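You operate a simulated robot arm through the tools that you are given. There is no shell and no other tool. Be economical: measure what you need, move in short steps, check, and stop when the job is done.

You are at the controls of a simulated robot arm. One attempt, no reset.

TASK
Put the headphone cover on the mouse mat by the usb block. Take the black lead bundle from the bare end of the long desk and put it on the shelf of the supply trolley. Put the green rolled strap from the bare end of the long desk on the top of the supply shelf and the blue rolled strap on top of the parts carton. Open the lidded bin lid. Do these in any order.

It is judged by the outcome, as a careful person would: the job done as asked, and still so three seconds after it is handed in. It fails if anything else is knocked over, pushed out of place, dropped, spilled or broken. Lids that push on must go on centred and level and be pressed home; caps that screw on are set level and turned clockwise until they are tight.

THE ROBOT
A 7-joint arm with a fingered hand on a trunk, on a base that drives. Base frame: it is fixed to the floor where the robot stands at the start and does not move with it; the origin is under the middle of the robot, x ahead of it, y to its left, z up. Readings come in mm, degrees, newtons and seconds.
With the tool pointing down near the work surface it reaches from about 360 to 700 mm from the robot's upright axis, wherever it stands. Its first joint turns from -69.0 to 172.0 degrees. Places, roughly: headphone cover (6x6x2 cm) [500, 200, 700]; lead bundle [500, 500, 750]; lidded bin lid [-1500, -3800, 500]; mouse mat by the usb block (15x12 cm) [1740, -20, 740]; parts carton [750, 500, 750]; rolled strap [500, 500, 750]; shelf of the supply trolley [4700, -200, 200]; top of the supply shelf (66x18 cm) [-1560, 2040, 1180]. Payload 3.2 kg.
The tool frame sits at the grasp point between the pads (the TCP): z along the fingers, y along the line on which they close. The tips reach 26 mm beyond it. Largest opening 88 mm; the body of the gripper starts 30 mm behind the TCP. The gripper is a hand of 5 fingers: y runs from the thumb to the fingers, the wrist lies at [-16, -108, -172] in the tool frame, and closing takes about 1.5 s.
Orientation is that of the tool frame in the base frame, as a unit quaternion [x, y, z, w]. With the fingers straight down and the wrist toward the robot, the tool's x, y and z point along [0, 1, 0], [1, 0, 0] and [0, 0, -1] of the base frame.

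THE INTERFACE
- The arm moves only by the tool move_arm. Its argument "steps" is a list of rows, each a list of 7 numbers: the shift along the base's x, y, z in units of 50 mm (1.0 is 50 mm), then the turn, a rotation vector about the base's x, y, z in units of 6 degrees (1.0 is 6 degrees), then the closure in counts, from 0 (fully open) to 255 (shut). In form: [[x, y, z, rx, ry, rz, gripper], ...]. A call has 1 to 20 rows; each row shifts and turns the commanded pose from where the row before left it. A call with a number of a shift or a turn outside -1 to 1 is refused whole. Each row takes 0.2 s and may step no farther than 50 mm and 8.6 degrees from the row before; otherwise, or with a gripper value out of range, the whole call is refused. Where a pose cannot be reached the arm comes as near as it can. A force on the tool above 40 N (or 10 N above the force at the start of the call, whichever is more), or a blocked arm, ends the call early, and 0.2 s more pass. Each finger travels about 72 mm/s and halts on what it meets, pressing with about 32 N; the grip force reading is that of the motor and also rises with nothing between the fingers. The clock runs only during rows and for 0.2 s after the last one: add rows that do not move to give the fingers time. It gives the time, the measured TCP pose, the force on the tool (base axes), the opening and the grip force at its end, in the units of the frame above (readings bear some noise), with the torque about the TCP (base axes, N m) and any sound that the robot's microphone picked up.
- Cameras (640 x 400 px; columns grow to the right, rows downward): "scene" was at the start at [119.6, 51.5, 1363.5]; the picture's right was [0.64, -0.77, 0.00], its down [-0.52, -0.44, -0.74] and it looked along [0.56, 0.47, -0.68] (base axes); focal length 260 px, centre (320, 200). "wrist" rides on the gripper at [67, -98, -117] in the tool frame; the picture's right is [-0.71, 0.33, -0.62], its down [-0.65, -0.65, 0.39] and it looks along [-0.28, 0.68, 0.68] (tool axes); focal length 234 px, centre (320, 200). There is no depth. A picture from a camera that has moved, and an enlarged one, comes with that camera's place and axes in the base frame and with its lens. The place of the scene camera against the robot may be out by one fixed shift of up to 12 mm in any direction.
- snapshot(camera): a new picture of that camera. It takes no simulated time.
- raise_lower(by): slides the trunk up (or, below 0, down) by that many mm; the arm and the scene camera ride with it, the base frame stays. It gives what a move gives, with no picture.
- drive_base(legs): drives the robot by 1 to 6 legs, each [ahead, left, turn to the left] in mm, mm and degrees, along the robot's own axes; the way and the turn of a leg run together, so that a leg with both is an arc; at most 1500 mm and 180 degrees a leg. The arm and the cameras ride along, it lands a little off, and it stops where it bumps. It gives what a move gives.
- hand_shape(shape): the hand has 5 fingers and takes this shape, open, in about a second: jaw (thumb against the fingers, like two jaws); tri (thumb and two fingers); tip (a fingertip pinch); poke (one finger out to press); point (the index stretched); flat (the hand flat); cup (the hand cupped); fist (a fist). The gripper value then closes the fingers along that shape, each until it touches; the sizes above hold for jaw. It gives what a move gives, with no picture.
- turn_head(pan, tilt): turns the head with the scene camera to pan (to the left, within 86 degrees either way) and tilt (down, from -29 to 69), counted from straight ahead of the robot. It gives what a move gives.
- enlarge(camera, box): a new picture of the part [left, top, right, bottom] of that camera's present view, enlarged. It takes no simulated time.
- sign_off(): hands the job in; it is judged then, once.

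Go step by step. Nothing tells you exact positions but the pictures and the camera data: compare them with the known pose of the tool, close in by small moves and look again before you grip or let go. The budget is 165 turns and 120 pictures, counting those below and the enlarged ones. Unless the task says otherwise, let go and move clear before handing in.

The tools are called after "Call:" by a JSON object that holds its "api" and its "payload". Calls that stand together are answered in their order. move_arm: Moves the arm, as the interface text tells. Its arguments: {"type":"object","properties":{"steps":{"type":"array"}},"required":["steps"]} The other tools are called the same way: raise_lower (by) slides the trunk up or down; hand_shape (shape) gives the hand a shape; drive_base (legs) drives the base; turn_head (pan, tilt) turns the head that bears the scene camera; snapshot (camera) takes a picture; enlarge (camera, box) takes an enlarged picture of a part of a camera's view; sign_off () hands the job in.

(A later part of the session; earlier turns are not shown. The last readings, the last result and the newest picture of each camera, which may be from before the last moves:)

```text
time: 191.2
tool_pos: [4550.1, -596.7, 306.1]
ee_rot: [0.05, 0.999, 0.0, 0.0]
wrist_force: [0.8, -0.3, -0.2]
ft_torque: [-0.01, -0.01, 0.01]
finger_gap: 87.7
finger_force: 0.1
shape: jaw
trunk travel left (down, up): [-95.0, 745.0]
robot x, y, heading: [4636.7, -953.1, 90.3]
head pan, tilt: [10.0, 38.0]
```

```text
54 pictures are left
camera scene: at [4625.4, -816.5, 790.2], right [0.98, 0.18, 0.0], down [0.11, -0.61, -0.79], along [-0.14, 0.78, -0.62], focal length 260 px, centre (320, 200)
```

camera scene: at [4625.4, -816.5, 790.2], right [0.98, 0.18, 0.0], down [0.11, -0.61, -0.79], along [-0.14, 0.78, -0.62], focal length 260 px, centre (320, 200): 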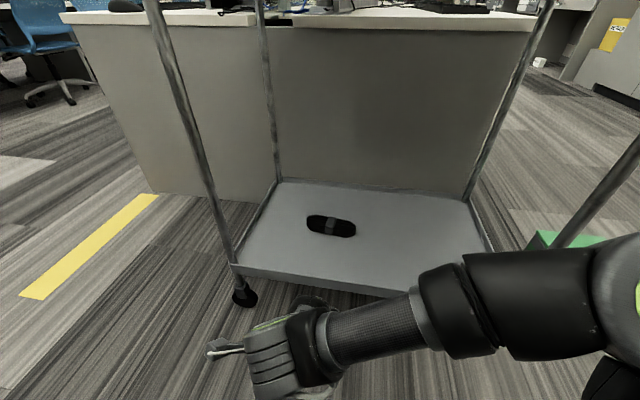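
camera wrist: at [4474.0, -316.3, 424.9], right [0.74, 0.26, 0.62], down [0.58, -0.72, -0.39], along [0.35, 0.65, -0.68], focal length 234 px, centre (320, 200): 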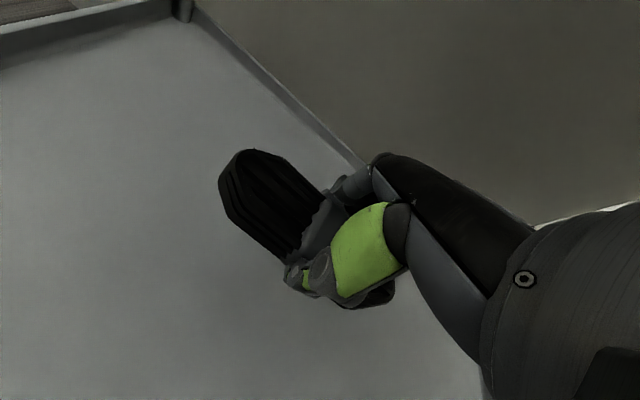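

The black bundle lies on the trolley shelf. I'll raise the trunk, tuck the arm and drive back to the desk for the headphone cover.

Call:
{"api": "raise_lower", "payload": {"by": 400}}

Call:
{"api": "raise_lower", "payload": {"by": 180}}

Call:
{"api": "move_arm", "payload": {"steps": [[0, 0, 0.9, 0, 0, 0, 0], [0, 0, 0.9, 0, 0, 0, 0], [0, 0, 0.9, 0, 0, 0, 0], [0, 0, 0.9, 0, 0, 0, 0], [0, 0, 0.5, 0, 0, 1, 0], [-0.55, -0.5, 0, 0, 0, 0, 0], [-0.55, -0.5, 0, 0, 0, 0, 0], [-0.55, -0.5, 0, 0, 0, 0, 0], [-0.55, -0.5, 0, 0, 0, 0, 0], [-0.55, -0.5, 0, 0, 0, 0, 0]]}}

Call:
{"api": "drive_base", "payload": {"legs": [[0, 1000, 0], [0, 900, 0], [-950, 0, 0], [-930, 0, 0]]}}

Call:
{"api": "drive_base", "payload": {"legs": [[0, 1500, 0], [0, 1500, 0], [0, 100, 0], [1450, 0, 0], [1450, 0, 0], [0, 0, -90]]}}

```text
time: 195.0
tool_pos: [4550.0, -597.0, 705.6]
ee_rot: [0.05, 0.999, 0.0, 0.0]
wrist_force: [-0.2, 0.2, 0.6]
ft_torque: [0.02, 0.04, 0.01]
finger_gap: 87.9
finger_force: 0.2
shape: jaw
trunk travel left (down, up): [-495.0, 345.0]
robot x, y, heading: [4636.2, -947.4, 90.1]
head pan, tilt: [10.0, 38.0]
```

```text
time: 197.0
tool_pos: [4549.7, -595.4, 886.9]
ee_rot: [0.051, 0.999, 0.0, 0.0]
wrist_force: [0.1, -0.1, 0.4]
ft_torque: [0.0, -0.03, -0.01]
finger_gap: 87.9
finger_force: 0.0
shape: jaw
trunk travel left (down, up): [-675.0, 165.0]
robot x, y, heading: [4633.6, -948.3, 90.1]
head pan, tilt: [10.0, 38.0]
```

```text
time: 199.2
tool_pos: [4410.0, -723.8, 1091.3]
ee_rot: [-0.002, 1.0, 0.001, 0.0]
wrist_force: [0.2, -1.1, 0.1]
ft_torque: [0.02, 0.01, -0.05]
finger_gap: 88.2
finger_force: 0.0
shape: jaw
trunk travel left (down, up): [-675.0, 165.0]
robot x, y, heading: [4631.7, -951.1, 90.2]
head pan, tilt: [10.0, 38.0]
```

```text
time: 217.8
tool_pos: [2530.4, -2606.2, 1091.7]
ee_rot: [-0.008, 1.0, 0.0, 0.0]
wrist_force: [0.5, 0.0, 0.5]
ft_torque: [0.01, 0.0, 0.01]
finger_gap: 87.8
finger_force: 0.0
shape: jaw
trunk travel left (down, up): [-675.0, 165.0]
robot x, y, heading: [2759.0, -2832.2, 90.9]
head pan, tilt: [10.0, 38.0]
```

```text
time: 250.4
tool_pos: [-84.1, 299.5, 1092.5]
ee_rot: [0.713, 0.701, 0.0, 0.0]
wrist_force: [-0.3, -0.7, -0.3]
ft_torque: [0.01, 0.0, -0.01]
finger_gap: 87.8
finger_force: 0.1
shape: jaw
trunk travel left (down, up): [-675.0, 165.0]
robot x, y, heading: [-317.0, 82.1, -1.0]
head pan, tilt: [10.0, 38.0]
```

I'm back at the desk. I'll move in toward the headphone cover and hover the hand over it.

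Call:
{"api": "drive_base", "payload": {"legs": [[265, 25, 1]]}}

Call:
{"api": "move_arm", "payload": {"steps": [[0.65, -0.28, -0.3, 0, 0, 0, 0], [0.65, -0.28, -0.3, 0, 0, 0, 0], [0.65, -0.28, -0.3, 0, 0, 0, 0], [0.65, -0.28, -0.3, 0, 0, 0, 0], [0.65, -0.28, -0.3, 0, 0, 0, 0], [0.65, -0.28, -0.3, 0, 0, 0, 0], [0.65, -0.28, -0.3, 0, 0, 0, 0], [0.65, -0.28, -0.3, 0, 0, 0, 0], [0.65, -0.28, -0.3, 0, 0, 0, 0]]}}

Call:
{"api": "turn_head", "payload": {"pan": 0, "tilt": 45}}

Call:
{"api": "snapshot", "payload": {"camera": "scene"}}

Call:
{"api": "snapshot", "payload": {"camera": "wrist"}}

```text
time: 252.3
tool_pos: [178.8, 323.1, 1091.7]
ee_rot: [0.708, 0.707, 0.001, 0.0]
wrist_force: [0.3, 0.4, 0.3]
ft_torque: [0.01, 0.0, -0.02]
finger_gap: 88.0
finger_force: 0.0
shape: jaw
trunk travel left (down, up): [-675.0, 165.0]
robot x, y, heading: [-50.5, 101.5, -0.2]
head pan, tilt: [10.0, 38.0]
```

```text
time: 254.3
tool_pos: [473.1, 198.0, 955.5]
ee_rot: [0.707, 0.707, 0.0, 0.0]
wrist_force: [0.2, 0.3, 0.4]
ft_torque: [0.0, 0.03, -0.03]
finger_gap: 87.7
finger_force: 0.1
shape: jaw
trunk travel left (down, up): [-675.0, 165.0]
robot x, y, heading: [-49.3, 104.9, -0.2]
head pan, tilt: [10.0, 38.0]
```

```text
time: 255.1
tool_pos: [472.1, 198.0, 956.9]
ee_rot: [0.708, 0.706, 0.0, 0.0]
wrist_force: [0.9, 0.4, -0.2]
ft_torque: [-0.04, 0.02, 0.02]
finger_gap: 88.1
finger_force: 0.1
shape: jaw
trunk travel left (down, up): [-675.0, 165.0]
robot x, y, heading: [-49.8, 103.8, 0.0]
head pan, tilt: [0.0, 45.0]
```

```text
53 pictures are left
camera scene: at [87.0, 100.8, 1360.0], right [0.0, -1.0, 0.0], down [-0.71, 0.0, -0.71], along [0.71, 0.0, -0.71], focal length 260 px, centre (320, 200)
```

scene: 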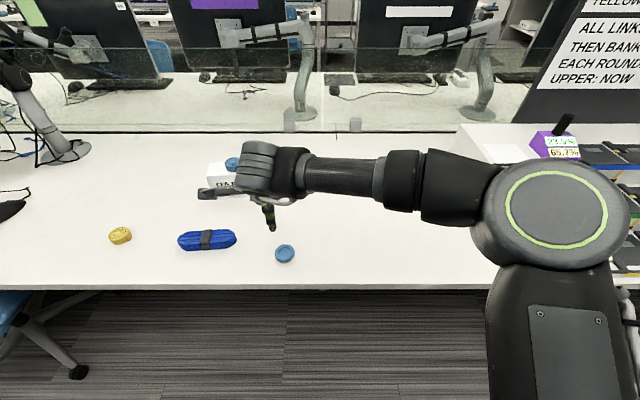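

```text
52 pictures are left
camera wrist: at [373.0, 266.2, 1073.4], right [0.33, -0.71, 0.62], down [-0.65, -0.65, -0.39], along [0.68, -0.28, -0.68], focal length 234 px, centre (320, 200)
```

wrist: 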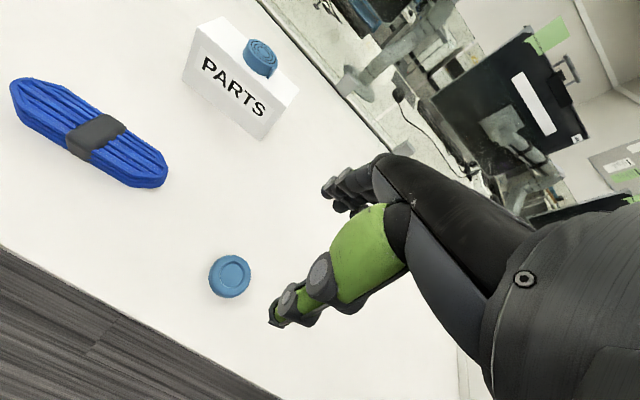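

The elbow is near the console, so I'll shift the robot 130 mm left and bring the hand back over the cover at about (476, 201).

Call:
{"api": "drive_base", "payload": {"legs": [[0, 130, 0]]}}

Call:
{"api": "move_arm", "payload": {"steps": [[0.02, -0.63, -0.3, 0, 0, 0, 0], [0.02, -0.63, -0.3, 0, 0, 0, 0], [0.02, -0.63, -0.4, 0, 0, 0, 0], [0.02, -0.63, -0.5, 0, 0, 0, 0]]}}

Call:
{"api": "snapshot", "payload": {"camera": "scene"}}

Call:
{"api": "snapshot", "payload": {"camera": "wrist"}}

```text
time: 256.4
tool_pos: [471.8, 328.3, 956.5]
ee_rot: [0.708, 0.706, 0.0, 0.001]
wrist_force: [-0.7, 0.4, -0.3]
ft_torque: [0.01, -0.01, 0.0]
finger_gap: 87.7
finger_force: 0.0
shape: jaw
trunk travel left (down, up): [-675.0, 165.0]
robot x, y, heading: [-45.7, 231.7, -0.1]
head pan, tilt: [0.0, 45.0]
```

```text
time: 257.4
tool_pos: [476.2, 199.5, 881.3]
ee_rot: [0.707, 0.707, 0.001, 0.001]
wrist_force: [-0.2, -0.4, 0.1]
ft_torque: [-0.01, -0.01, 0.05]
finger_gap: 87.7
finger_force: 0.1
shape: jaw
trunk travel left (down, up): [-675.0, 165.0]
robot x, y, heading: [-50.7, 228.7, -0.0]
head pan, tilt: [0.0, 45.0]
```

```text
51 pictures are left
camera scene: at [87.5, 228.9, 1360.0], right [0.0, -1.0, 0.0], down [-0.71, 0.0, -0.71], along [0.71, 0.0, -0.71], focal length 260 px, centre (320, 200)
```

scene: 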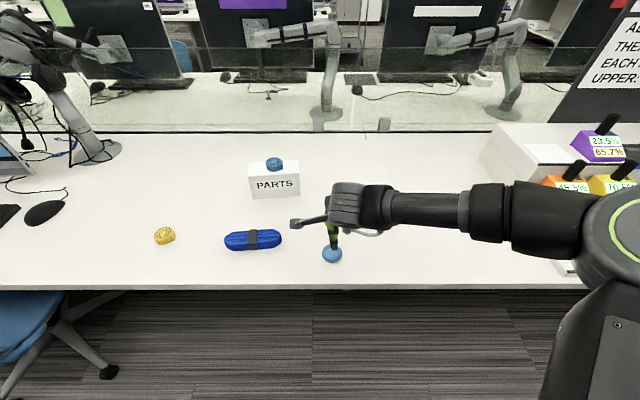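

```text
50 pictures are left
camera wrist: at [378.3, 266.5, 998.1], right [0.33, -0.71, 0.62], down [-0.65, -0.65, -0.39], along [0.68, -0.28, -0.68], focal length 234 px, centre (320, 200)
```

wrist: 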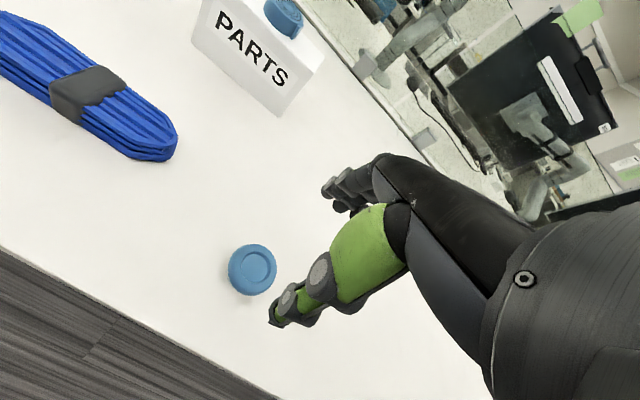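

The cover is at (476, 201), right under the hand. I'll lower to z = 795 and check the elbow and fingers.

Call:
{"api": "move_arm", "payload": {"steps": [[0.02, 0.02, -0.6, 0, 0, 0, 0], [0, 0, -0.6, 0, 0, 0, 0], [0, 0, -0.5, 0, 0, 0, 0]]}}

Call:
{"api": "snapshot", "payload": {"camera": "scene"}}

Call:
{"api": "snapshot", "payload": {"camera": "wrist"}}

```text
time: 258.1
tool_pos: [476.8, 202.7, 794.7]
ee_rot: [0.707, 0.707, 0.0, 0.0]
wrist_force: [0.3, 0.4, -0.8]
ft_torque: [-0.02, 0.0, 0.0]
finger_gap: 87.7
finger_force: 0.1
shape: jaw
trunk travel left (down, up): [-675.0, 165.0]
robot x, y, heading: [-52.2, 231.4, -0.3]
head pan, tilt: [0.0, 45.0]
```

```text
49 pictures are left
camera scene: at [88.0, 230.0, 1359.9], right [0.0, -1.0, 0.0], down [-0.71, 0.0, -0.71], along [0.71, 0.0, -0.71], focal length 260 px, centre (320, 200)
```

scene: 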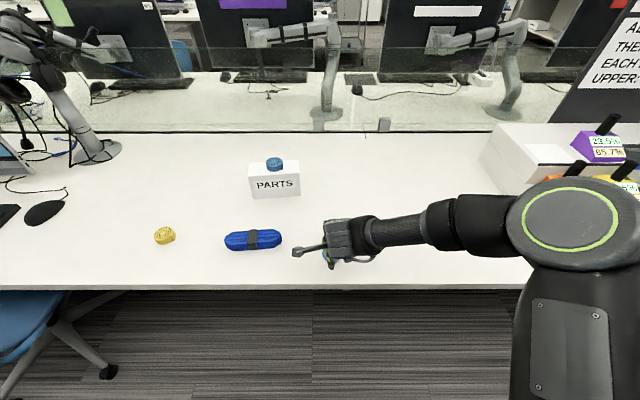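

```text
48 pictures are left
camera wrist: at [378.8, 270.4, 912.3], right [0.33, -0.71, 0.62], down [-0.66, -0.65, -0.39], along [0.68, -0.28, -0.68], focal length 234 px, centre (320, 200)
```

wrist: 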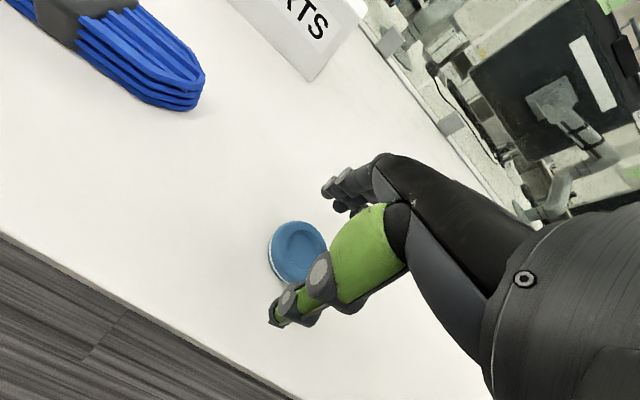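

Well aligned. Descending and gripping the cover.

Call:
{"api": "move_arm", "payload": {"steps": [[-0.04, 0, -0.25, 0, 0, 0, 0], [0, 0, -0.23, 0, 0, 0, 0], [0, 0, 0, 0, 0, 0, 80], [0, 0, 0, 0, 0, 0, 255], [0, 0, 0, 0, 0, 0, 255], [0, 0, 0, 0, 0, 0, 255], [0, 0, 0, 0, 0, 0, 255], [0, 0, 0, 0, 0, 0, 255], [0, 0, 0, 0, 0, 0, 255]]}}

Call:
{"api": "snapshot", "payload": {"camera": "wrist"}}

```text
time: 260.1
tool_pos: [474.2, 202.3, 771.7]
ee_rot: [0.708, 0.706, 0.0, 0.0]
wrist_force: [-0.1, 0.7, -0.7]
ft_torque: [-0.01, 0.0, -0.03]
finger_gap: 46.8
finger_force: 31.7
shape: jaw
trunk travel left (down, up): [-675.0, 165.0]
robot x, y, heading: [-48.3, 230.4, -0.0]
head pan, tilt: [0.0, 45.0]
```

```text
47 pictures are left
camera wrist: at [376.7, 270.0, 888.9], right [0.33, -0.71, 0.62], down [-0.65, -0.65, -0.39], along [0.68, -0.28, -0.68], focal length 234 px, centre (320, 200)
```

wrist: 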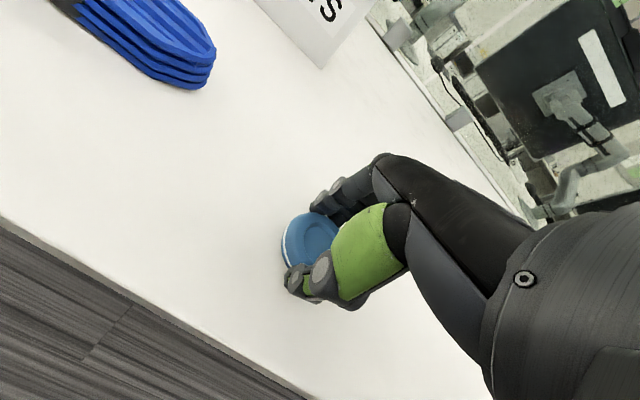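

Gripped. I'll lift and tuck, then check the grasp.

Call:
{"api": "move_arm", "payload": {"steps": [[0, 0, 0.5, 0, 0, 0, 255], [0, 0, 0.8, 0, 0, 0, 255], [0, 0, 0.94, 0, 0, 0, 255], [0, 0, 0.94, 0, 0, 0, 255], [0, 0, 0.94, 0, 0, 0, 255], [0, 0, 0.94, 0, 0, 0, 255], [0, 0, 0.94, 0, 0, 0, 255], [-0.6, 0.6, 0.1, 0, 0, 0, 255], [-0.6, 0.6, 0.1, 0, 0, 0, 255], [-0.6, 0.6, 0, 0, 0, 0, 255], [-0.6, 0.6, 0, 0, 0, 0, 255], [-0.6, 0.6, 0, 0, 0, 0, 255], [-0.6, 0.6, 0, 0, 0, 0, 255], [-0.6, 0.6, 0, 0, 0, 0, 255], [-0.6, 0.6, 0, 0, 0, 0, 255], [-0.6, 0.6, 0, 0, 0, 0, 255]]}}

Call:
{"api": "snapshot", "payload": {"camera": "wrist"}}

```text
time: 263.6
tool_pos: [204.5, 474.8, 1082.1]
ee_rot: [0.708, 0.707, 0.001, 0.0]
wrist_force: [0.2, 0.1, -0.5]
ft_torque: [-0.02, 0.0, 0.01]
finger_gap: 46.3
finger_force: 31.8
shape: jaw
trunk travel left (down, up): [-675.0, 165.0]
robot x, y, heading: [-50.0, 230.6, -0.3]
head pan, tilt: [0.0, 45.0]
```

```text
46 pictures are left
camera wrist: at [105.7, 542.2, 1199.4], right [0.33, -0.71, 0.62], down [-0.65, -0.65, -0.39], along [0.68, -0.28, -0.68], focal length 234 px, centre (320, 200)
```

wrist: 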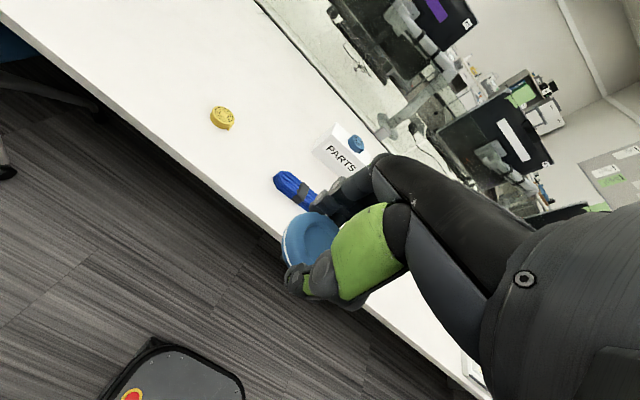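

The cover is held. Driving around the desk end to the far side.

Call:
{"api": "drive_base", "payload": {"legs": [[-315, 0, 0], [0, -1500, 0], [0, -1500, 0], [0, -60, 0]]}}

Call:
{"api": "drive_base", "payload": {"legs": [[1500, 0, 0], [1500, 0, 0]]}}

Call:
{"api": "turn_head", "payload": {"pan": 80, "tilt": 20}}

Call:
{"api": "snapshot", "payload": {"camera": "scene"}}

```text
time: 280.3
tool_pos: [-124.2, -2588.8, 1083.1]
ee_rot: [0.707, 0.708, 0.0, 0.0]
wrist_force: [0.0, 0.1, 0.8]
ft_torque: [0.03, 0.0, 0.02]
finger_gap: 46.3
finger_force: 31.9
shape: jaw
trunk travel left (down, up): [-675.0, 165.0]
robot x, y, heading: [-381.9, -2829.3, -0.2]
head pan, tilt: [0.0, 45.0]
```

```text
time: 294.8
tool_pos: [2872.9, -2610.8, 1083.1]
ee_rot: [0.707, 0.707, -0.001, -0.001]
wrist_force: [0.5, 0.2, 0.1]
ft_torque: [0.01, -0.03, 0.0]
finger_gap: 46.5
finger_force: 31.6
shape: jaw
trunk travel left (down, up): [-675.0, 165.0]
robot x, y, heading: [2617.4, -2850.2, -0.1]
head pan, tilt: [0.0, 45.0]
```

```text
time: 296.3
tool_pos: [2872.2, -2611.4, 1082.9]
ee_rot: [0.707, 0.707, 0.0, 0.0]
wrist_force: [0.4, -0.5, 0.2]
ft_torque: [-0.01, 0.01, -0.01]
finger_gap: 46.5
finger_force: 32.6
shape: jaw
trunk travel left (down, up): [-675.0, 165.0]
robot x, y, heading: [2618.7, -2852.0, 0.0]
head pan, tilt: [80.0, 20.0]
```

```text
45 pictures are left
camera scene: at [2689.4, -2762.5, 1398.6], right [0.98, -0.18, 0.0], down [-0.06, -0.34, -0.94], along [0.17, 0.93, -0.34], focal length 260 px, centre (320, 200)
```

scene: 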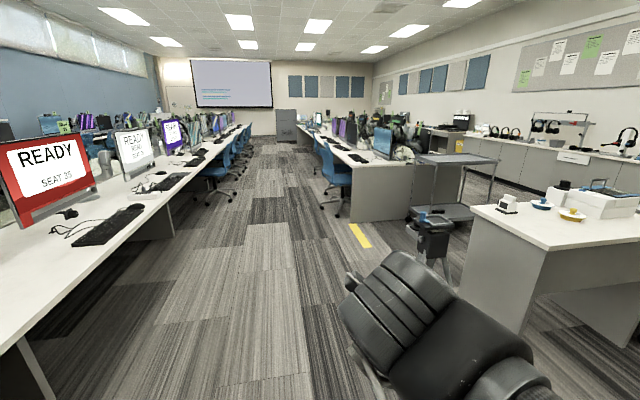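

The far side is free up to y ≈ 900, and the desk edge there is x ≈ 1917. I'll drive up the aisle and face the mat.

Call:
{"api": "drive_base", "payload": {"legs": [[0, 1450, 0], [0, 1450, 0], [0, 0, 180]]}}

Call:
{"api": "turn_head", "payload": {"pan": 0, "tilt": 30}}

Call:
{"api": "snapshot", "payload": {"camera": "scene"}}

Call:
{"api": "snapshot", "payload": {"camera": "wrist"}}

```text
time: 317.7
tool_pos: [2349.9, -209.0, 1082.4]
ee_rot: [0.721, -0.693, 0.001, -0.001]
wrist_force: [0.0, 0.7, -0.6]
ft_torque: [0.0, -0.01, 0.02]
finger_gap: 46.1
finger_force: 32.1
shape: jaw
trunk travel left (down, up): [-675.0, 165.0]
robot x, y, heading: [2592.1, 38.3, -177.7]
head pan, tilt: [80.0, 20.0]
```

```text
time: 319.2
tool_pos: [2348.9, -208.8, 1083.3]
ee_rot: [0.721, -0.693, 0.0, 0.001]
wrist_force: [0.2, -0.3, 0.4]
ft_torque: [-0.02, 0.01, -0.01]
finger_gap: 46.0
finger_force: 31.7
shape: jaw
trunk travel left (down, up): [-675.0, 165.0]
robot x, y, heading: [2597.2, 43.8, -177.8]
head pan, tilt: [0.0, 30.0]
```

```text
44 pictures are left
camera scene: at [2459.6, 35.0, 1382.6], right [-0.04, 1.0, 0.0], down [0.5, 0.02, -0.87], along [-0.87, -0.03, -0.5], focal length 260 px, centre (320, 200)
```

scene: 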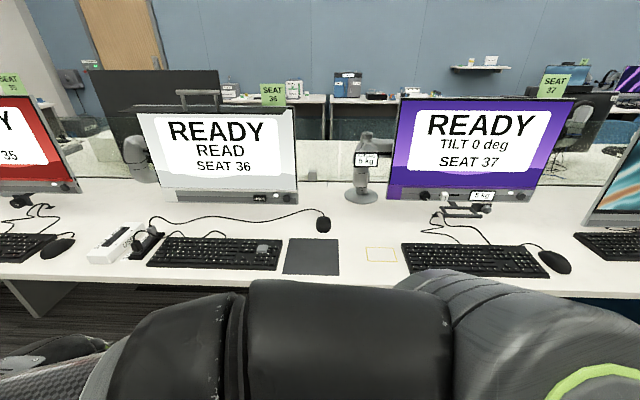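

```text
43 pictures are left
camera wrist: at [2448.6, -270.6, 1199.6], right [-0.36, 0.69, 0.62], down [0.63, 0.67, -0.39], along [-0.69, 0.25, -0.68], focal length 234 px, centre (320, 200)
```

wrist: 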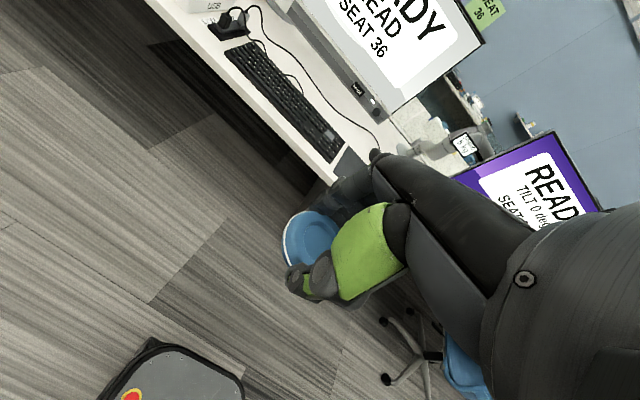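

The dark mat is centred at about (1745, -18), between the seat 36 keyboard and the yellow outline. I'll drive in and bring the hand over it.

Call:
{"api": "drive_base", "payload": {"legs": [[310, 0, -2.2]]}}

Call:
{"api": "move_arm", "payload": {"steps": [[-0.7, 0.55, -0.1, 0, 0, 0, 255], [-0.7, 0.55, -0.1, 0, 0, 0, 255], [-0.7, 0.55, -0.1, 0, 0, 0, 255], [-0.7, 0.4, -0.1, 0, 0, 0, 255], [-0.7, 0.4, -0.2, 0, 0, 0, 255], [-0.7, 0.4, -0.2, 0, 0, 0, 255]]}}

Call:
{"api": "snapshot", "payload": {"camera": "scene"}}

Call:
{"api": "snapshot", "payload": {"camera": "wrist"}}

```text
time: 321.3
tool_pos: [2032.8, -205.6, 1081.0]
ee_rot: [0.708, -0.706, 0.0, 0.0]
wrist_force: [-0.7, 0.0, 0.1]
ft_torque: [0.01, 0.0, -0.01]
finger_gap: 46.2
finger_force: 32.2
shape: jaw
trunk travel left (down, up): [-675.0, 165.0]
robot x, y, heading: [2294.8, 33.8, -179.8]
head pan, tilt: [0.0, 30.0]
```

```text
time: 322.7
tool_pos: [1821.3, -61.5, 1041.0]
ee_rot: [0.708, -0.706, 0.001, 0.0]
wrist_force: [-0.5, -1.2, -1.0]
ft_torque: [0.01, 0.02, 0.01]
finger_gap: 45.9
finger_force: 32.1
shape: jaw
trunk travel left (down, up): [-675.0, 165.0]
robot x, y, heading: [2289.1, 36.0, -180.1]
head pan, tilt: [0.0, 30.0]
```

```text
42 pictures are left
camera scene: at [2151.4, 34.8, 1382.4], right [0.0, 1.0, 0.0], down [0.5, 0.0, -0.87], along [-0.87, 0.0, -0.5], focal length 260 px, centre (320, 200)
```

scene: 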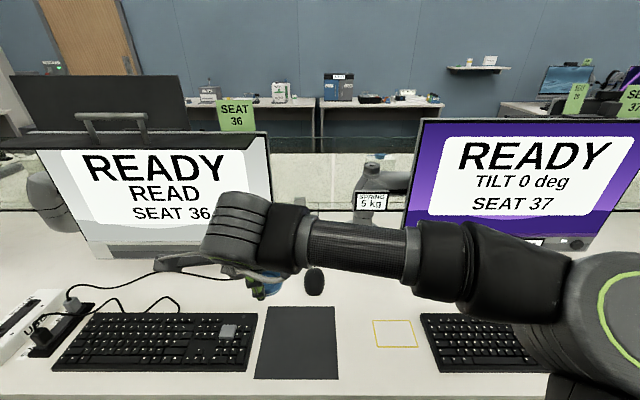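

```text
41 pictures are left
camera wrist: at [1918.8, -127.3, 1158.4], right [-0.33, 0.71, 0.62], down [0.65, 0.65, -0.39], along [-0.68, 0.28, -0.68], focal length 234 px, centre (320, 200)
```

wrist: 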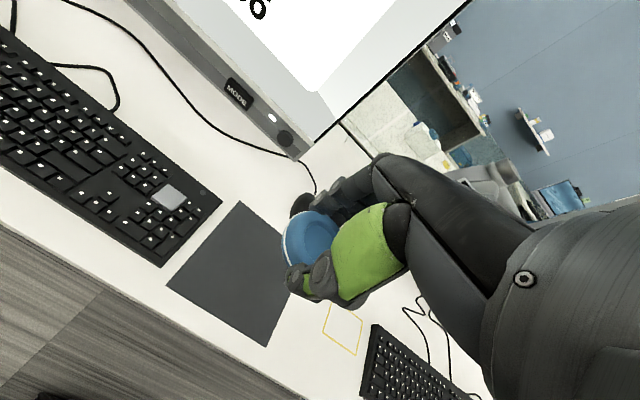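

The mat spans x 1658–1841 and y -110–79. I'll aim for (1762, -15), a bit clear of the monitor, and descend.

Call:
{"api": "move_arm", "payload": {"steps": [[-0.6, 0.45, -0.2, 0, 0, 0, 255], [-0.6, 0.48, -0.6, 0, 0, 0, 255], [0, 0, -0.9, 0, 0, 0, 255], [0, 0, -0.9, 0, 0, 0, 255], [0, 0, -0.9, 0, 0, 0, 255], [0, 0, -0.9, 0, 0, 0, 255]]}}

Call:
{"api": "snapshot", "payload": {"camera": "scene"}}

Call:
{"api": "snapshot", "payload": {"camera": "wrist"}}

```text
time: 324.1
tool_pos: [1762.4, -16.8, 820.5]
ee_rot: [0.708, -0.706, 0.0, 0.0]
wrist_force: [0.0, -0.2, -0.2]
ft_torque: [0.0, 0.01, -0.02]
finger_gap: 45.9
finger_force: 31.8
shape: jaw
trunk travel left (down, up): [-675.0, 165.0]
robot x, y, heading: [2286.2, 38.7, -179.9]
head pan, tilt: [0.0, 30.0]
```

```text
40 pictures are left
camera scene: at [2151.6, 33.6, 1382.5], right [0.0, 1.0, 0.0], down [0.5, 0.0, -0.87], along [-0.87, 0.0, -0.5], focal length 260 px, centre (320, 200)
```

scene: 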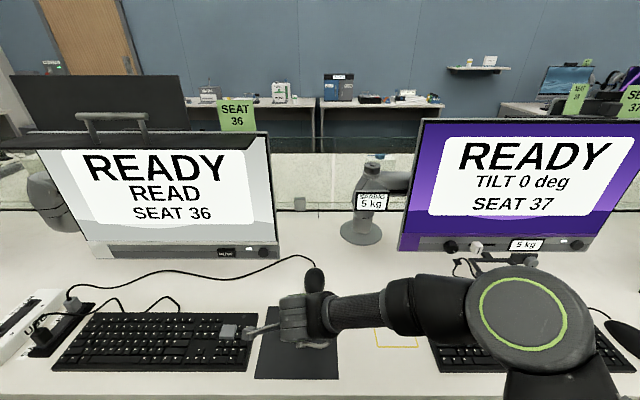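

```text
39 pictures are left
camera wrist: at [1859.6, -81.8, 938.1], right [-0.33, 0.71, 0.62], down [0.65, 0.65, -0.39], along [-0.68, 0.28, -0.68], focal length 234 px, centre (320, 200)
```

wrist: 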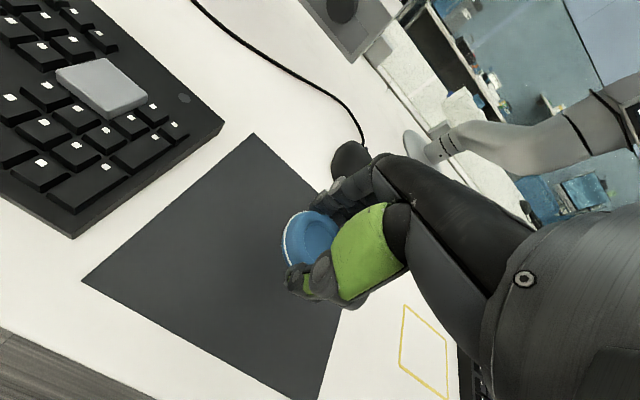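

The cover is over the middle of the mat. Lowering to contact.

Call:
{"api": "move_arm", "payload": {"steps": [[0, 0, -0.4, 0, 0, 0, 255], [0, 0, -0.36, 0, 0, 0, 255], [0, 0, -0.04, 0, 0, 0, 255]]}}

Call:
{"api": "move_arm", "payload": {"steps": [[0, 0, -0.04, 0, 0, 0, 255], [0, 0, -0.04, 0, 0, 0, 255]]}}

```text
time: 324.9
tool_pos: [1762.3, -16.4, 781.6]
ee_rot: [0.708, -0.706, 0.0, 0.0]
wrist_force: [-0.1, -0.5, -0.2]
ft_torque: [0.02, -0.02, -0.02]
finger_gap: 46.0
finger_force: 32.0
shape: jaw
trunk travel left (down, up): [-675.0, 165.0]
robot x, y, heading: [2289.4, 35.4, -179.8]
head pan, tilt: [0.0, 30.0]
```

```text
time: 325.5
tool_pos: [1763.4, -15.9, 778.2]
ee_rot: [0.708, -0.706, -0.001, 0.001]
wrist_force: [-0.4, -1.2, -1.3]
ft_torque: [0.01, -0.02, -0.02]
finger_gap: 46.1
finger_force: 31.8
shape: jaw
trunk travel left (down, up): [-675.0, 165.0]
robot x, y, heading: [2289.4, 32.9, -179.9]
head pan, tilt: [0.0, 30.0]
```

Call:
{"api": "move_arm", "payload": {"steps": [[0, 0, -0.04, 0, 0, 0, 255], [0, 0, -0.03, 0, 0, 0, 255]]}}

Call:
{"api": "enlarge", "payload": {"camera": "wrist", "box": [230, 170, 400, 330]}}

```text
time: 326.1
tool_pos: [1763.5, -16.3, 775.5]
ee_rot: [0.708, -0.706, 0.0, 0.001]
wrist_force: [0.4, -0.2, -0.8]
ft_torque: [-0.04, 0.02, -0.01]
finger_gap: 46.2
finger_force: 32.5
shape: jaw
trunk travel left (down, up): [-675.0, 165.0]
robot x, y, heading: [2286.4, 37.7, -180.0]
head pan, tilt: [0.0, 30.0]
```

```text
2.50 times, centred on (315, 250) of wrist
camera zoom: at [1860.2, -82.3, 892.0], right [-0.33, 0.71, 0.62], down [0.65, 0.65, -0.39], along [-0.68, 0.28, -0.68], focal length 585 px, centre (332, 75)
```

zoom: 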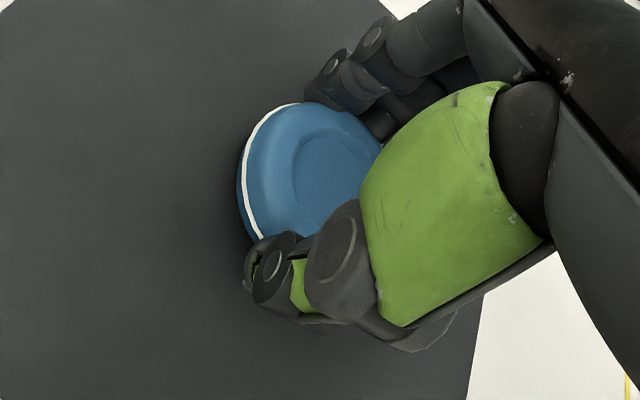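

Call:
{"api": "move_arm", "payload": {"steps": [[0, 0, -0.04, 0, 0, 0, 255], [0, 0, -0.03, 0, 0, 0, 255]]}}

```text
time: 326.7
tool_pos: [1763.1, -17.0, 772.9]
ee_rot: [0.709, -0.705, -0.001, 0.002]
wrist_force: [0.0, -0.2, 5.8]
ft_torque: [0.04, 0.01, 0.04]
finger_gap: 46.2
finger_force: 32.5
shape: jaw
trunk travel left (down, up): [-675.0, 165.0]
robot x, y, heading: [2293.0, 38.9, -179.8]
head pan, tilt: [0.0, 30.0]
```

Contact (5.8 N). I'll ease up 1 mm, release and lift.

Call:
{"api": "move_arm", "payload": {"steps": [[0, 0, 0.02, 0, 0, 0, 255], [0, 0, 0, 0, 0, 0, 150], [0, 0, 0, 0, 0, 0, 0], [0, 0, 0, 0, 0, 0, 0], [0, 0, 0, 0, 0, 0, 0], [0, 0, 0, 0, 0, 0, 0], [0, 0, 0.3, 0, 0, 0, 0], [0, 0, 0.7, 0, 0, 0, 0], [0, 0, 0.9, 0, 0, 0, 0], [0, 0, 0.9, 0, 0, 0, 0]]}}

Call:
{"api": "snapshot", "payload": {"camera": "wrist"}}

```text
time: 328.9
tool_pos: [1763.6, -15.8, 913.5]
ee_rot: [0.708, -0.706, 0.0, 0.001]
wrist_force: [1.1, 0.0, 0.4]
ft_torque: [0.0, -0.03, 0.02]
finger_gap: 87.8
finger_force: 0.0
shape: jaw
trunk travel left (down, up): [-675.0, 165.0]
robot x, y, heading: [2287.8, 35.5, -179.8]
head pan, tilt: [0.0, 30.0]
```

```text
37 pictures are left
camera wrist: at [1862.2, -82.5, 1030.7], right [-0.33, 0.71, 0.62], down [0.65, 0.65, -0.39], along [-0.68, 0.28, -0.68], focal length 234 px, centre (320, 200)
```

wrist: 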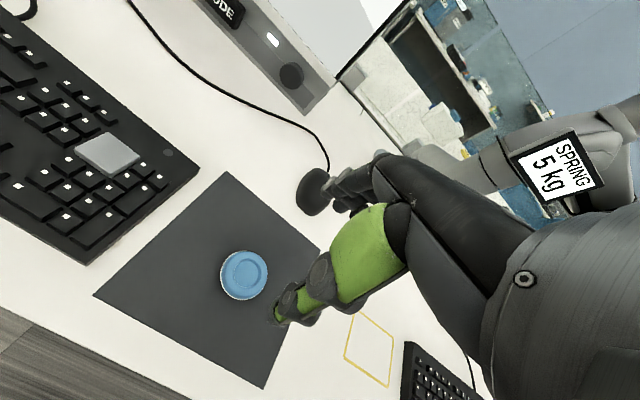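

The cover sits in the middle of the mat. I'll back off, tuck, and drive toward the lidded bin.

Call:
{"api": "move_arm", "payload": {"steps": [[0.2, 0, 0.9, 0, 0, 0, 0], [0.2, 0, 0.9, 0, 0, 0, 0], [0.2, 0, 0.9, 0, 0, 0, 0], [0.2, 0, 0.9, 0, 0, 0, 0]]}}

Call:
{"api": "drive_base", "payload": {"legs": [[-330, 0, 0]]}}

Call:
{"api": "move_arm", "payload": {"steps": [[0.7, -0.5, 0, 0, 0, 0, 0], [0.7, -0.5, 0, 0, 0, 0, 0], [0.7, -0.5, 0, 0, 0, 0, 0], [0.7, -0.5, 0, 0, 0, 0, 0], [0.7, -0.5, 0, 0, 0, 0, 0], [0.7, -0.5, 0, 0, 0, 0, 0], [0.7, -0.5, 0, 0, 0, 0, 0]]}}

Call:
{"api": "drive_base", "payload": {"legs": [[0, 1440, 0], [0, 1430, 0], [1500, 0, 0], [1400, 0, 0]]}}

Call:
{"api": "turn_head", "payload": {"pan": 40, "tilt": 25}}

Call:
{"api": "snapshot", "payload": {"camera": "scene"}}

```text
time: 329.9
tool_pos: [1804.6, -17.2, 1092.8]
ee_rot: [0.708, -0.706, 0.0, 0.001]
wrist_force: [0.4, -0.4, 0.2]
ft_torque: [0.02, 0.01, 0.01]
finger_gap: 87.6
finger_force: 0.1
shape: jaw
trunk travel left (down, up): [-675.0, 165.0]
robot x, y, heading: [2284.0, 34.7, -180.0]
head pan, tilt: [0.0, 30.0]
```

```text
time: 332.1
tool_pos: [2130.7, -17.1, 1092.5]
ee_rot: [0.709, -0.705, -0.001, 0.0]
wrist_force: [0.9, -0.3, 0.3]
ft_torque: [0.0, 0.0, -0.01]
finger_gap: 87.8
finger_force: 0.2
shape: jaw
trunk travel left (down, up): [-675.0, 165.0]
robot x, y, heading: [2618.9, 37.9, -179.8]
head pan, tilt: [0.0, 30.0]
```

```text
time: 333.6
tool_pos: [2376.5, -193.2, 1092.1]
ee_rot: [0.708, -0.706, 0.0, 0.0]
wrist_force: [-0.3, -0.2, 0.2]
ft_torque: [0.0, 0.02, 0.01]
finger_gap: 87.8
finger_force: 0.0
shape: jaw
trunk travel left (down, up): [-675.0, 165.0]
robot x, y, heading: [2607.7, 35.0, -179.7]
head pan, tilt: [0.0, 30.0]
```

```text
time: 361.1
tool_pos: [-501.4, -3085.6, 1092.4]
ee_rot: [0.71, -0.704, 0.0, 0.0]
wrist_force: [-0.2, -0.1, -0.2]
ft_torque: [0.01, -0.02, -0.05]
finger_gap: 87.8
finger_force: 0.2
shape: jaw
trunk travel left (down, up): [-675.0, 165.0]
robot x, y, heading: [-263.1, -2855.2, -179.2]
head pan, tilt: [0.0, 30.0]
```

```text
time: 362.2
tool_pos: [-501.1, -3085.1, 1092.1]
ee_rot: [0.71, -0.704, 0.0, 0.0]
wrist_force: [-0.3, 0.1, 0.1]
ft_torque: [0.01, -0.01, -0.01]
finger_gap: 87.7
finger_force: 0.1
shape: jaw
trunk travel left (down, up): [-675.0, 165.0]
robot x, y, heading: [-266.8, -2853.6, -179.6]
head pan, tilt: [40.0, 25.0]
```

```text
36 pictures are left
camera scene: at [-378.0, -2917.2, 1390.5], right [-0.65, 0.76, 0.0], down [0.32, 0.27, -0.91], along [-0.69, -0.59, -0.42], focal length 260 px, centre (320, 200)
```

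scene: 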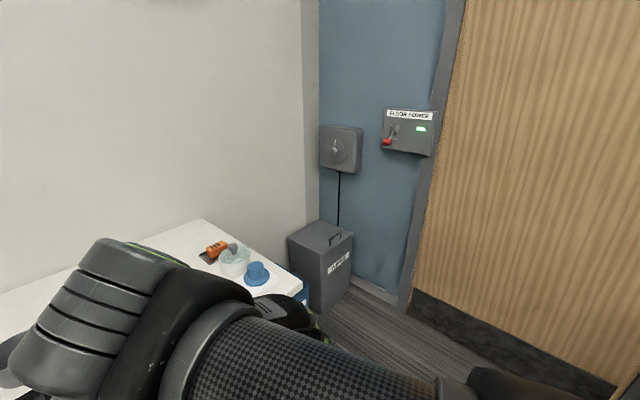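

The lidded bin is the grey one in the corner. I'll look closer at its lid.

Call:
{"api": "enlarge", "payload": {"camera": "scene", "box": [270, 200, 380, 320]}}

```text
3.33 times, centred on (325, 260) of scene
camera zoom: at [-378.0, -2917.2, 1390.5], right [-0.65, 0.76, 0.0], down [0.32, 0.27, -0.91], along [-0.69, -0.59, -0.42], focal length 868 px, centre (303, 0)
```

zoom: 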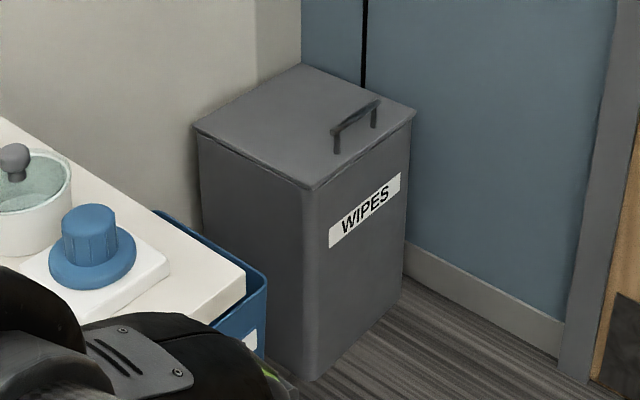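

The lid handle runs along x near the bin's front edge, at about (-1450, -3705, 545), hinge at the back. I'll drive to the front of the bin and face it, keeping the elbow off the wall at x ≈ -1670.

Call:
{"api": "drive_base", "payload": {"legs": [[880, 0, 0], [0, 0, 89.5], [200, 0, 0]]}}

Call:
{"api": "turn_head", "payload": {"pan": -20, "tilt": 45}}

Call:
{"api": "snapshot", "payload": {"camera": "scene"}}

Call:
{"api": "snapshot", "payload": {"camera": "wrist"}}

```text
time: 371.8
tool_pos: [-912.3, -3302.7, 1091.8]
ee_rot: [1.0, -0.007, 0.0, 0.0]
wrist_force: [0.3, -0.5, 0.6]
ft_torque: [0.01, 0.0, 0.0]
finger_gap: 87.9
finger_force: 0.1
shape: jaw
trunk travel left (down, up): [-675.0, 165.0]
robot x, y, heading: [-1137.5, -3057.7, -90.9]
head pan, tilt: [40.0, 25.0]
```

```text
time: 373.1
tool_pos: [-910.9, -3301.9, 1092.1]
ee_rot: [1.0, -0.006, 0.0, 0.001]
wrist_force: [-0.8, 0.6, -0.1]
ft_torque: [0.03, 0.03, 0.04]
finger_gap: 87.9
finger_force: 0.2
shape: jaw
trunk travel left (down, up): [-675.0, 165.0]
robot x, y, heading: [-1138.8, -3058.7, -90.8]
head pan, tilt: [-20.0, 45.0]
```

```text
34 pictures are left
camera scene: at [-1160.2, -3186.9, 1360.0], right [-0.94, 0.35, 0.0], down [0.25, 0.66, -0.71], along [-0.25, -0.66, -0.71], focal length 260 px, centre (320, 200)
```

scene: 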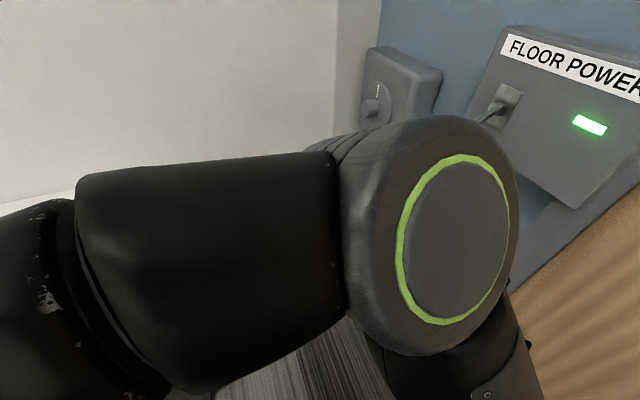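

```text
33 pictures are left
camera wrist: at [-844.2, -3204.0, 1209.1], right [-0.71, -0.32, 0.62], down [-0.64, 0.66, -0.39], along [-0.29, -0.68, -0.68], focal length 234 px, centre (320, 200)
```

wrist: 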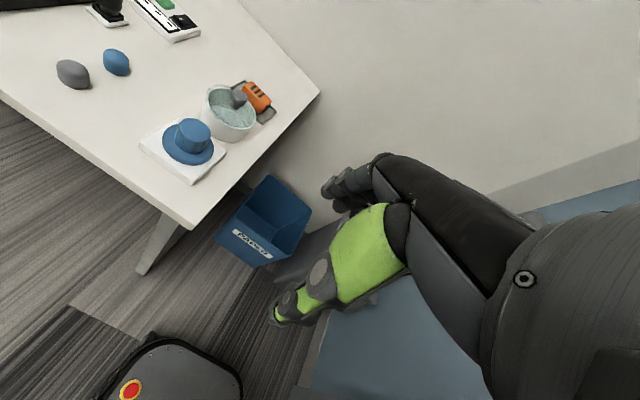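

The elbow would pass near the wall box, so I'll lower the trunk 300 mm first and then swing the hand in front of the bin.

Call:
{"api": "raise_lower", "payload": {"by": -300}}

Call:
{"api": "move_arm", "payload": {"steps": [[-0.85, -0.3, 0, 0, 0, 0, 0], [-0.85, -0.3, 0, 0, 0, 0, 0], [-0.85, -0.3, 0, 0, 0, 0, 0], [-0.85, -0.3, 0, 0, 0, 0, 0], [-0.85, -0.3, 0, 0, 0, 0, 0], [-0.85, -0.3, 0, 0, 0, 0, 0], [-0.85, -0.3, 0, 0, 0, -0.7, 0], [-0.85, -0.3, 0, 0, 0, -0.7, 0]]}}

Call:
{"api": "snapshot", "payload": {"camera": "scene"}}

Call:
{"api": "snapshot", "payload": {"camera": "wrist"}}

```text
time: 376.1
tool_pos: [-910.9, -3301.6, 792.5]
ee_rot: [1.0, -0.005, 0.0, 0.001]
wrist_force: [-0.5, 0.2, -0.4]
ft_torque: [-0.03, 0.0, 0.0]
finger_gap: 87.8
finger_force: 0.0
shape: jaw
trunk travel left (down, up): [-375.0, 465.0]
robot x, y, heading: [-1137.3, -3057.9, -91.0]
head pan, tilt: [-20.0, 45.0]
```

```text
time: 377.9
tool_pos: [-1252.0, -3420.6, 791.3]
ee_rot: [0.997, -0.079, 0.0, 0.0]
wrist_force: [0.8, 0.7, 0.2]
ft_torque: [0.0, 0.03, 0.02]
finger_gap: 87.7
finger_force: 0.0
shape: jaw
trunk travel left (down, up): [-375.0, 465.0]
robot x, y, heading: [-1136.6, -3058.1, -90.7]
head pan, tilt: [-20.0, 45.0]
```

```text
32 pictures are left
camera scene: at [-1160.6, -3187.0, 1059.9], right [-0.94, 0.35, 0.0], down [0.25, 0.66, -0.71], along [-0.25, -0.66, -0.71], focal length 260 px, centre (320, 200)
```

scene: 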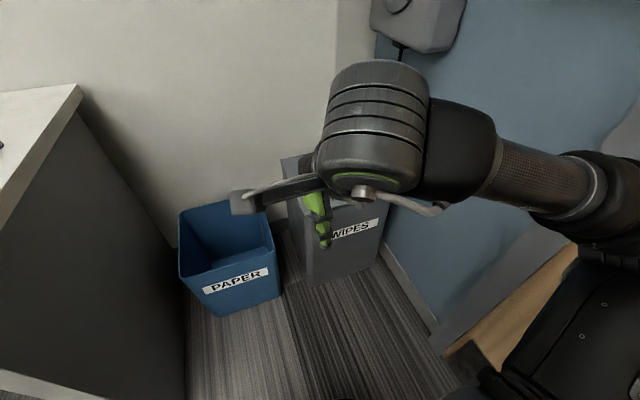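

```text
31 pictures are left
camera wrist: at [-1171.8, -3335.6, 908.3], right [-0.75, -0.22, 0.62], down [-0.54, 0.75, -0.39], along [-0.38, -0.63, -0.68], focal length 234 px, centre (320, 200)
```

wrist: 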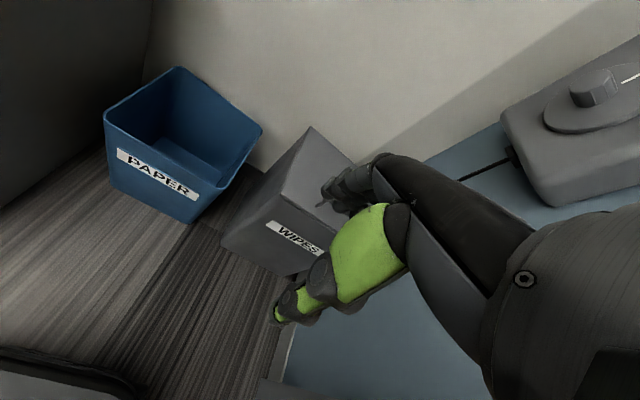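

I'll move the hand closer to the bin's front for a view of the handle.

Call:
{"api": "move_arm", "payload": {"steps": [[-0.6, -0.56, 0, 0, 0, 0, 0], [-0.6, -0.56, 0, 0, 0, 0, 0], [-0.6, -0.56, 0, 0, 0, 0, 0], [-0.6, -0.56, 0, 0, 0, 0, 0], [-0.6, -0.56, 0, 0, 0, 0, 0]]}}

Call:
{"api": "snapshot", "payload": {"camera": "wrist"}}

Call:
{"api": "snapshot", "payload": {"camera": "scene"}}

```text
time: 379.1
tool_pos: [-1401.7, -3561.3, 790.7]
ee_rot: [0.997, -0.079, 0.0, 0.0]
wrist_force: [-0.1, 0.3, -1.1]
ft_torque: [-0.02, 0.01, -0.01]
finger_gap: 88.1
finger_force: 0.0
shape: jaw
trunk travel left (down, up): [-375.0, 465.0]
robot x, y, heading: [-1137.7, -3057.7, -90.8]
head pan, tilt: [-20.0, 45.0]
```

```text
30 pictures are left
camera wrist: at [-1321.5, -3474.9, 908.3], right [-0.75, -0.22, 0.62], down [-0.54, 0.75, -0.39], along [-0.38, -0.63, -0.68], focal length 234 px, centre (320, 200)
```

wrist: 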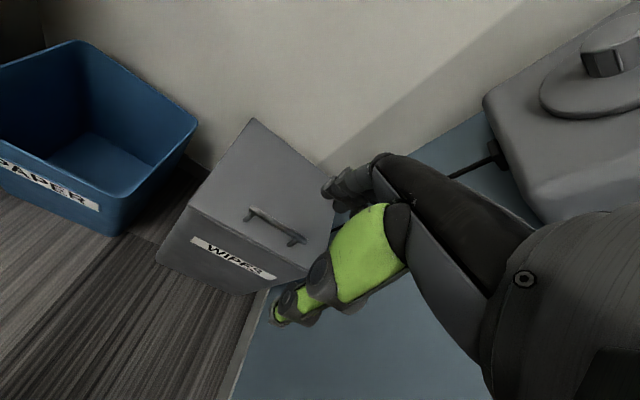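

```text
29 pictures are left
camera scene: at [-1160.5, -3187.2, 1059.9], right [-0.94, 0.35, 0.0], down [0.25, 0.66, -0.71], along [-0.25, -0.66, -0.71], focal length 260 px, centre (320, 200)
```

scene: 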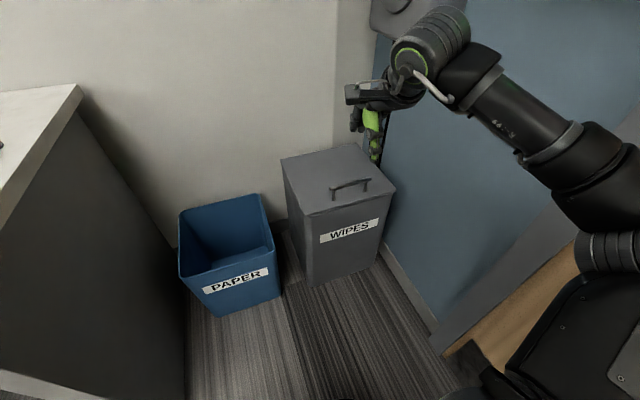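

Both cameras see the handle now. I'll zoom in for accurate triangulation.

Call:
{"api": "enlarge", "payload": {"camera": "wrist", "box": [150, 110, 350, 310]}}

Call:
{"api": "enlarge", "payload": {"camera": "scene", "box": [270, 80, 430, 240]}}

```text
2.00 times, centred on (250, 210) of wrist
camera zoom: at [-1321.5, -3474.9, 908.3], right [-0.75, -0.22, 0.62], down [-0.54, 0.75, -0.39], along [-0.38, -0.63, -0.68], focal length 468 px, centre (460, 180)
```

zoom: 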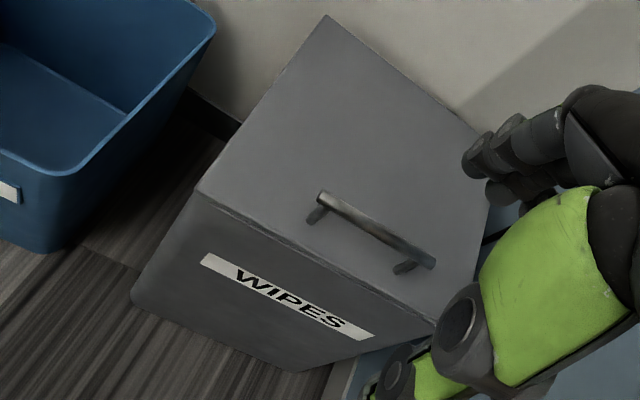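

```text
2.50 times, centred on (350, 160) of scene
camera zoom: at [-1160.5, -3187.2, 1059.9], right [-0.94, 0.35, 0.0], down [0.25, 0.66, -0.71], along [-0.25, -0.66, -0.71], focal length 651 px, centre (245, 300)
```

zoom: 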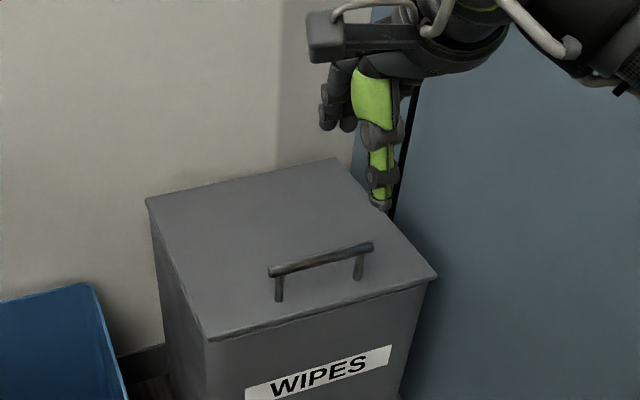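

The bar runs from x = -1394 to -1518 at y ≈ -3695, z ≈ 549. The lid plane is z ≈ 500 and the hinge y ≈ -3945. I'll drive a little closer, then pitch the hand 45° forward with the jaw partly closed.

Call:
{"api": "drive_base", "payload": {"legs": [[120, 30, 0]]}}

Call:
{"api": "move_arm", "payload": {"steps": [[-0.17, 0.09, -0.48, -0.93, 0.147, 0, 60], [-0.17, 0.09, -0.48, -0.93, 0.147, 0, 120], [-0.17, 0.09, -0.48, -0.93, 0.147, 0, 120], [-0.17, 0.09, -0.48, -0.93, 0.147, 0, 120], [-0.17, 0.09, -0.48, -0.93, 0.147, 0, 120], [-0.17, 0.09, -0.48, -0.93, 0.147, 0, 120], [-0.17, 0.09, -0.48, -0.93, 0.147, 0, 120], [-0.17, 0.09, -0.48, -0.93, 0.147, 0, 120]]}}

Call:
{"api": "snapshot", "payload": {"camera": "scene"}}

Call:
{"api": "snapshot", "payload": {"camera": "wrist"}}

```text
time: 380.3
tool_pos: [-1373.2, -3680.1, 790.7]
ee_rot: [0.997, -0.079, 0.0, 0.0]
wrist_force: [1.0, 0.2, -0.5]
ft_torque: [0.03, 0.03, -0.02]
finger_gap: 88.0
finger_force: 0.1
shape: jaw
trunk travel left (down, up): [-375.0, 465.0]
robot x, y, heading: [-1108.7, -3179.0, -90.7]
head pan, tilt: [-20.0, 45.0]
```

```text
time: 382.1
tool_pos: [-1439.0, -3645.4, 599.8]
ee_rot: [0.92, -0.073, -0.028, 0.384]
wrist_force: [-0.3, 1.2, 0.3]
ft_torque: [-0.05, -0.02, 0.0]
finger_gap: 46.8
finger_force: 0.0
shape: jaw
trunk travel left (down, up): [-375.0, 465.0]
robot x, y, heading: [-1109.7, -3175.8, -91.0]
head pan, tilt: [-20.0, 45.0]
```

```text
26 pictures are left
camera scene: at [-1132.1, -3306.1, 1060.0], right [-0.94, 0.35, 0.0], down [0.25, 0.66, -0.71], along [-0.25, -0.66, -0.71], focal length 260 px, centre (320, 200)
```

scene: 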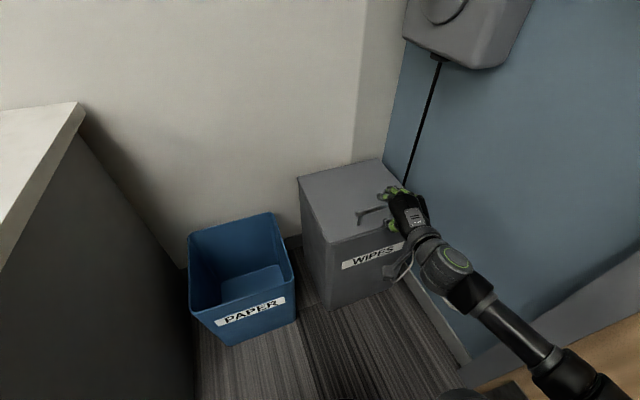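

```text
25 pictures are left
camera wrist: at [-1350.8, -3503.7, 613.1], right [-0.67, 0.32, 0.67], down [-0.61, 0.28, -0.74], along [-0.42, -0.91, 0.0], focal length 234 px, centre (320, 200)
```

wrist: 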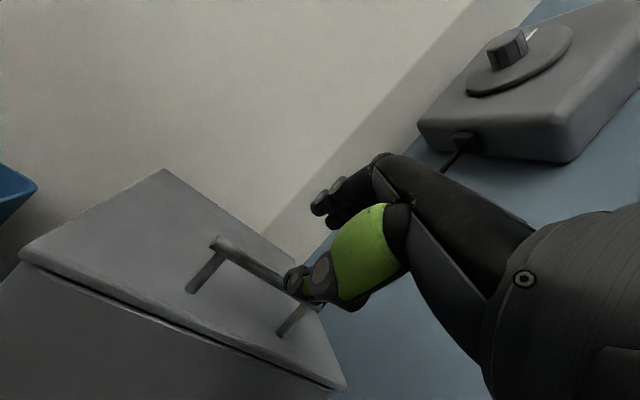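

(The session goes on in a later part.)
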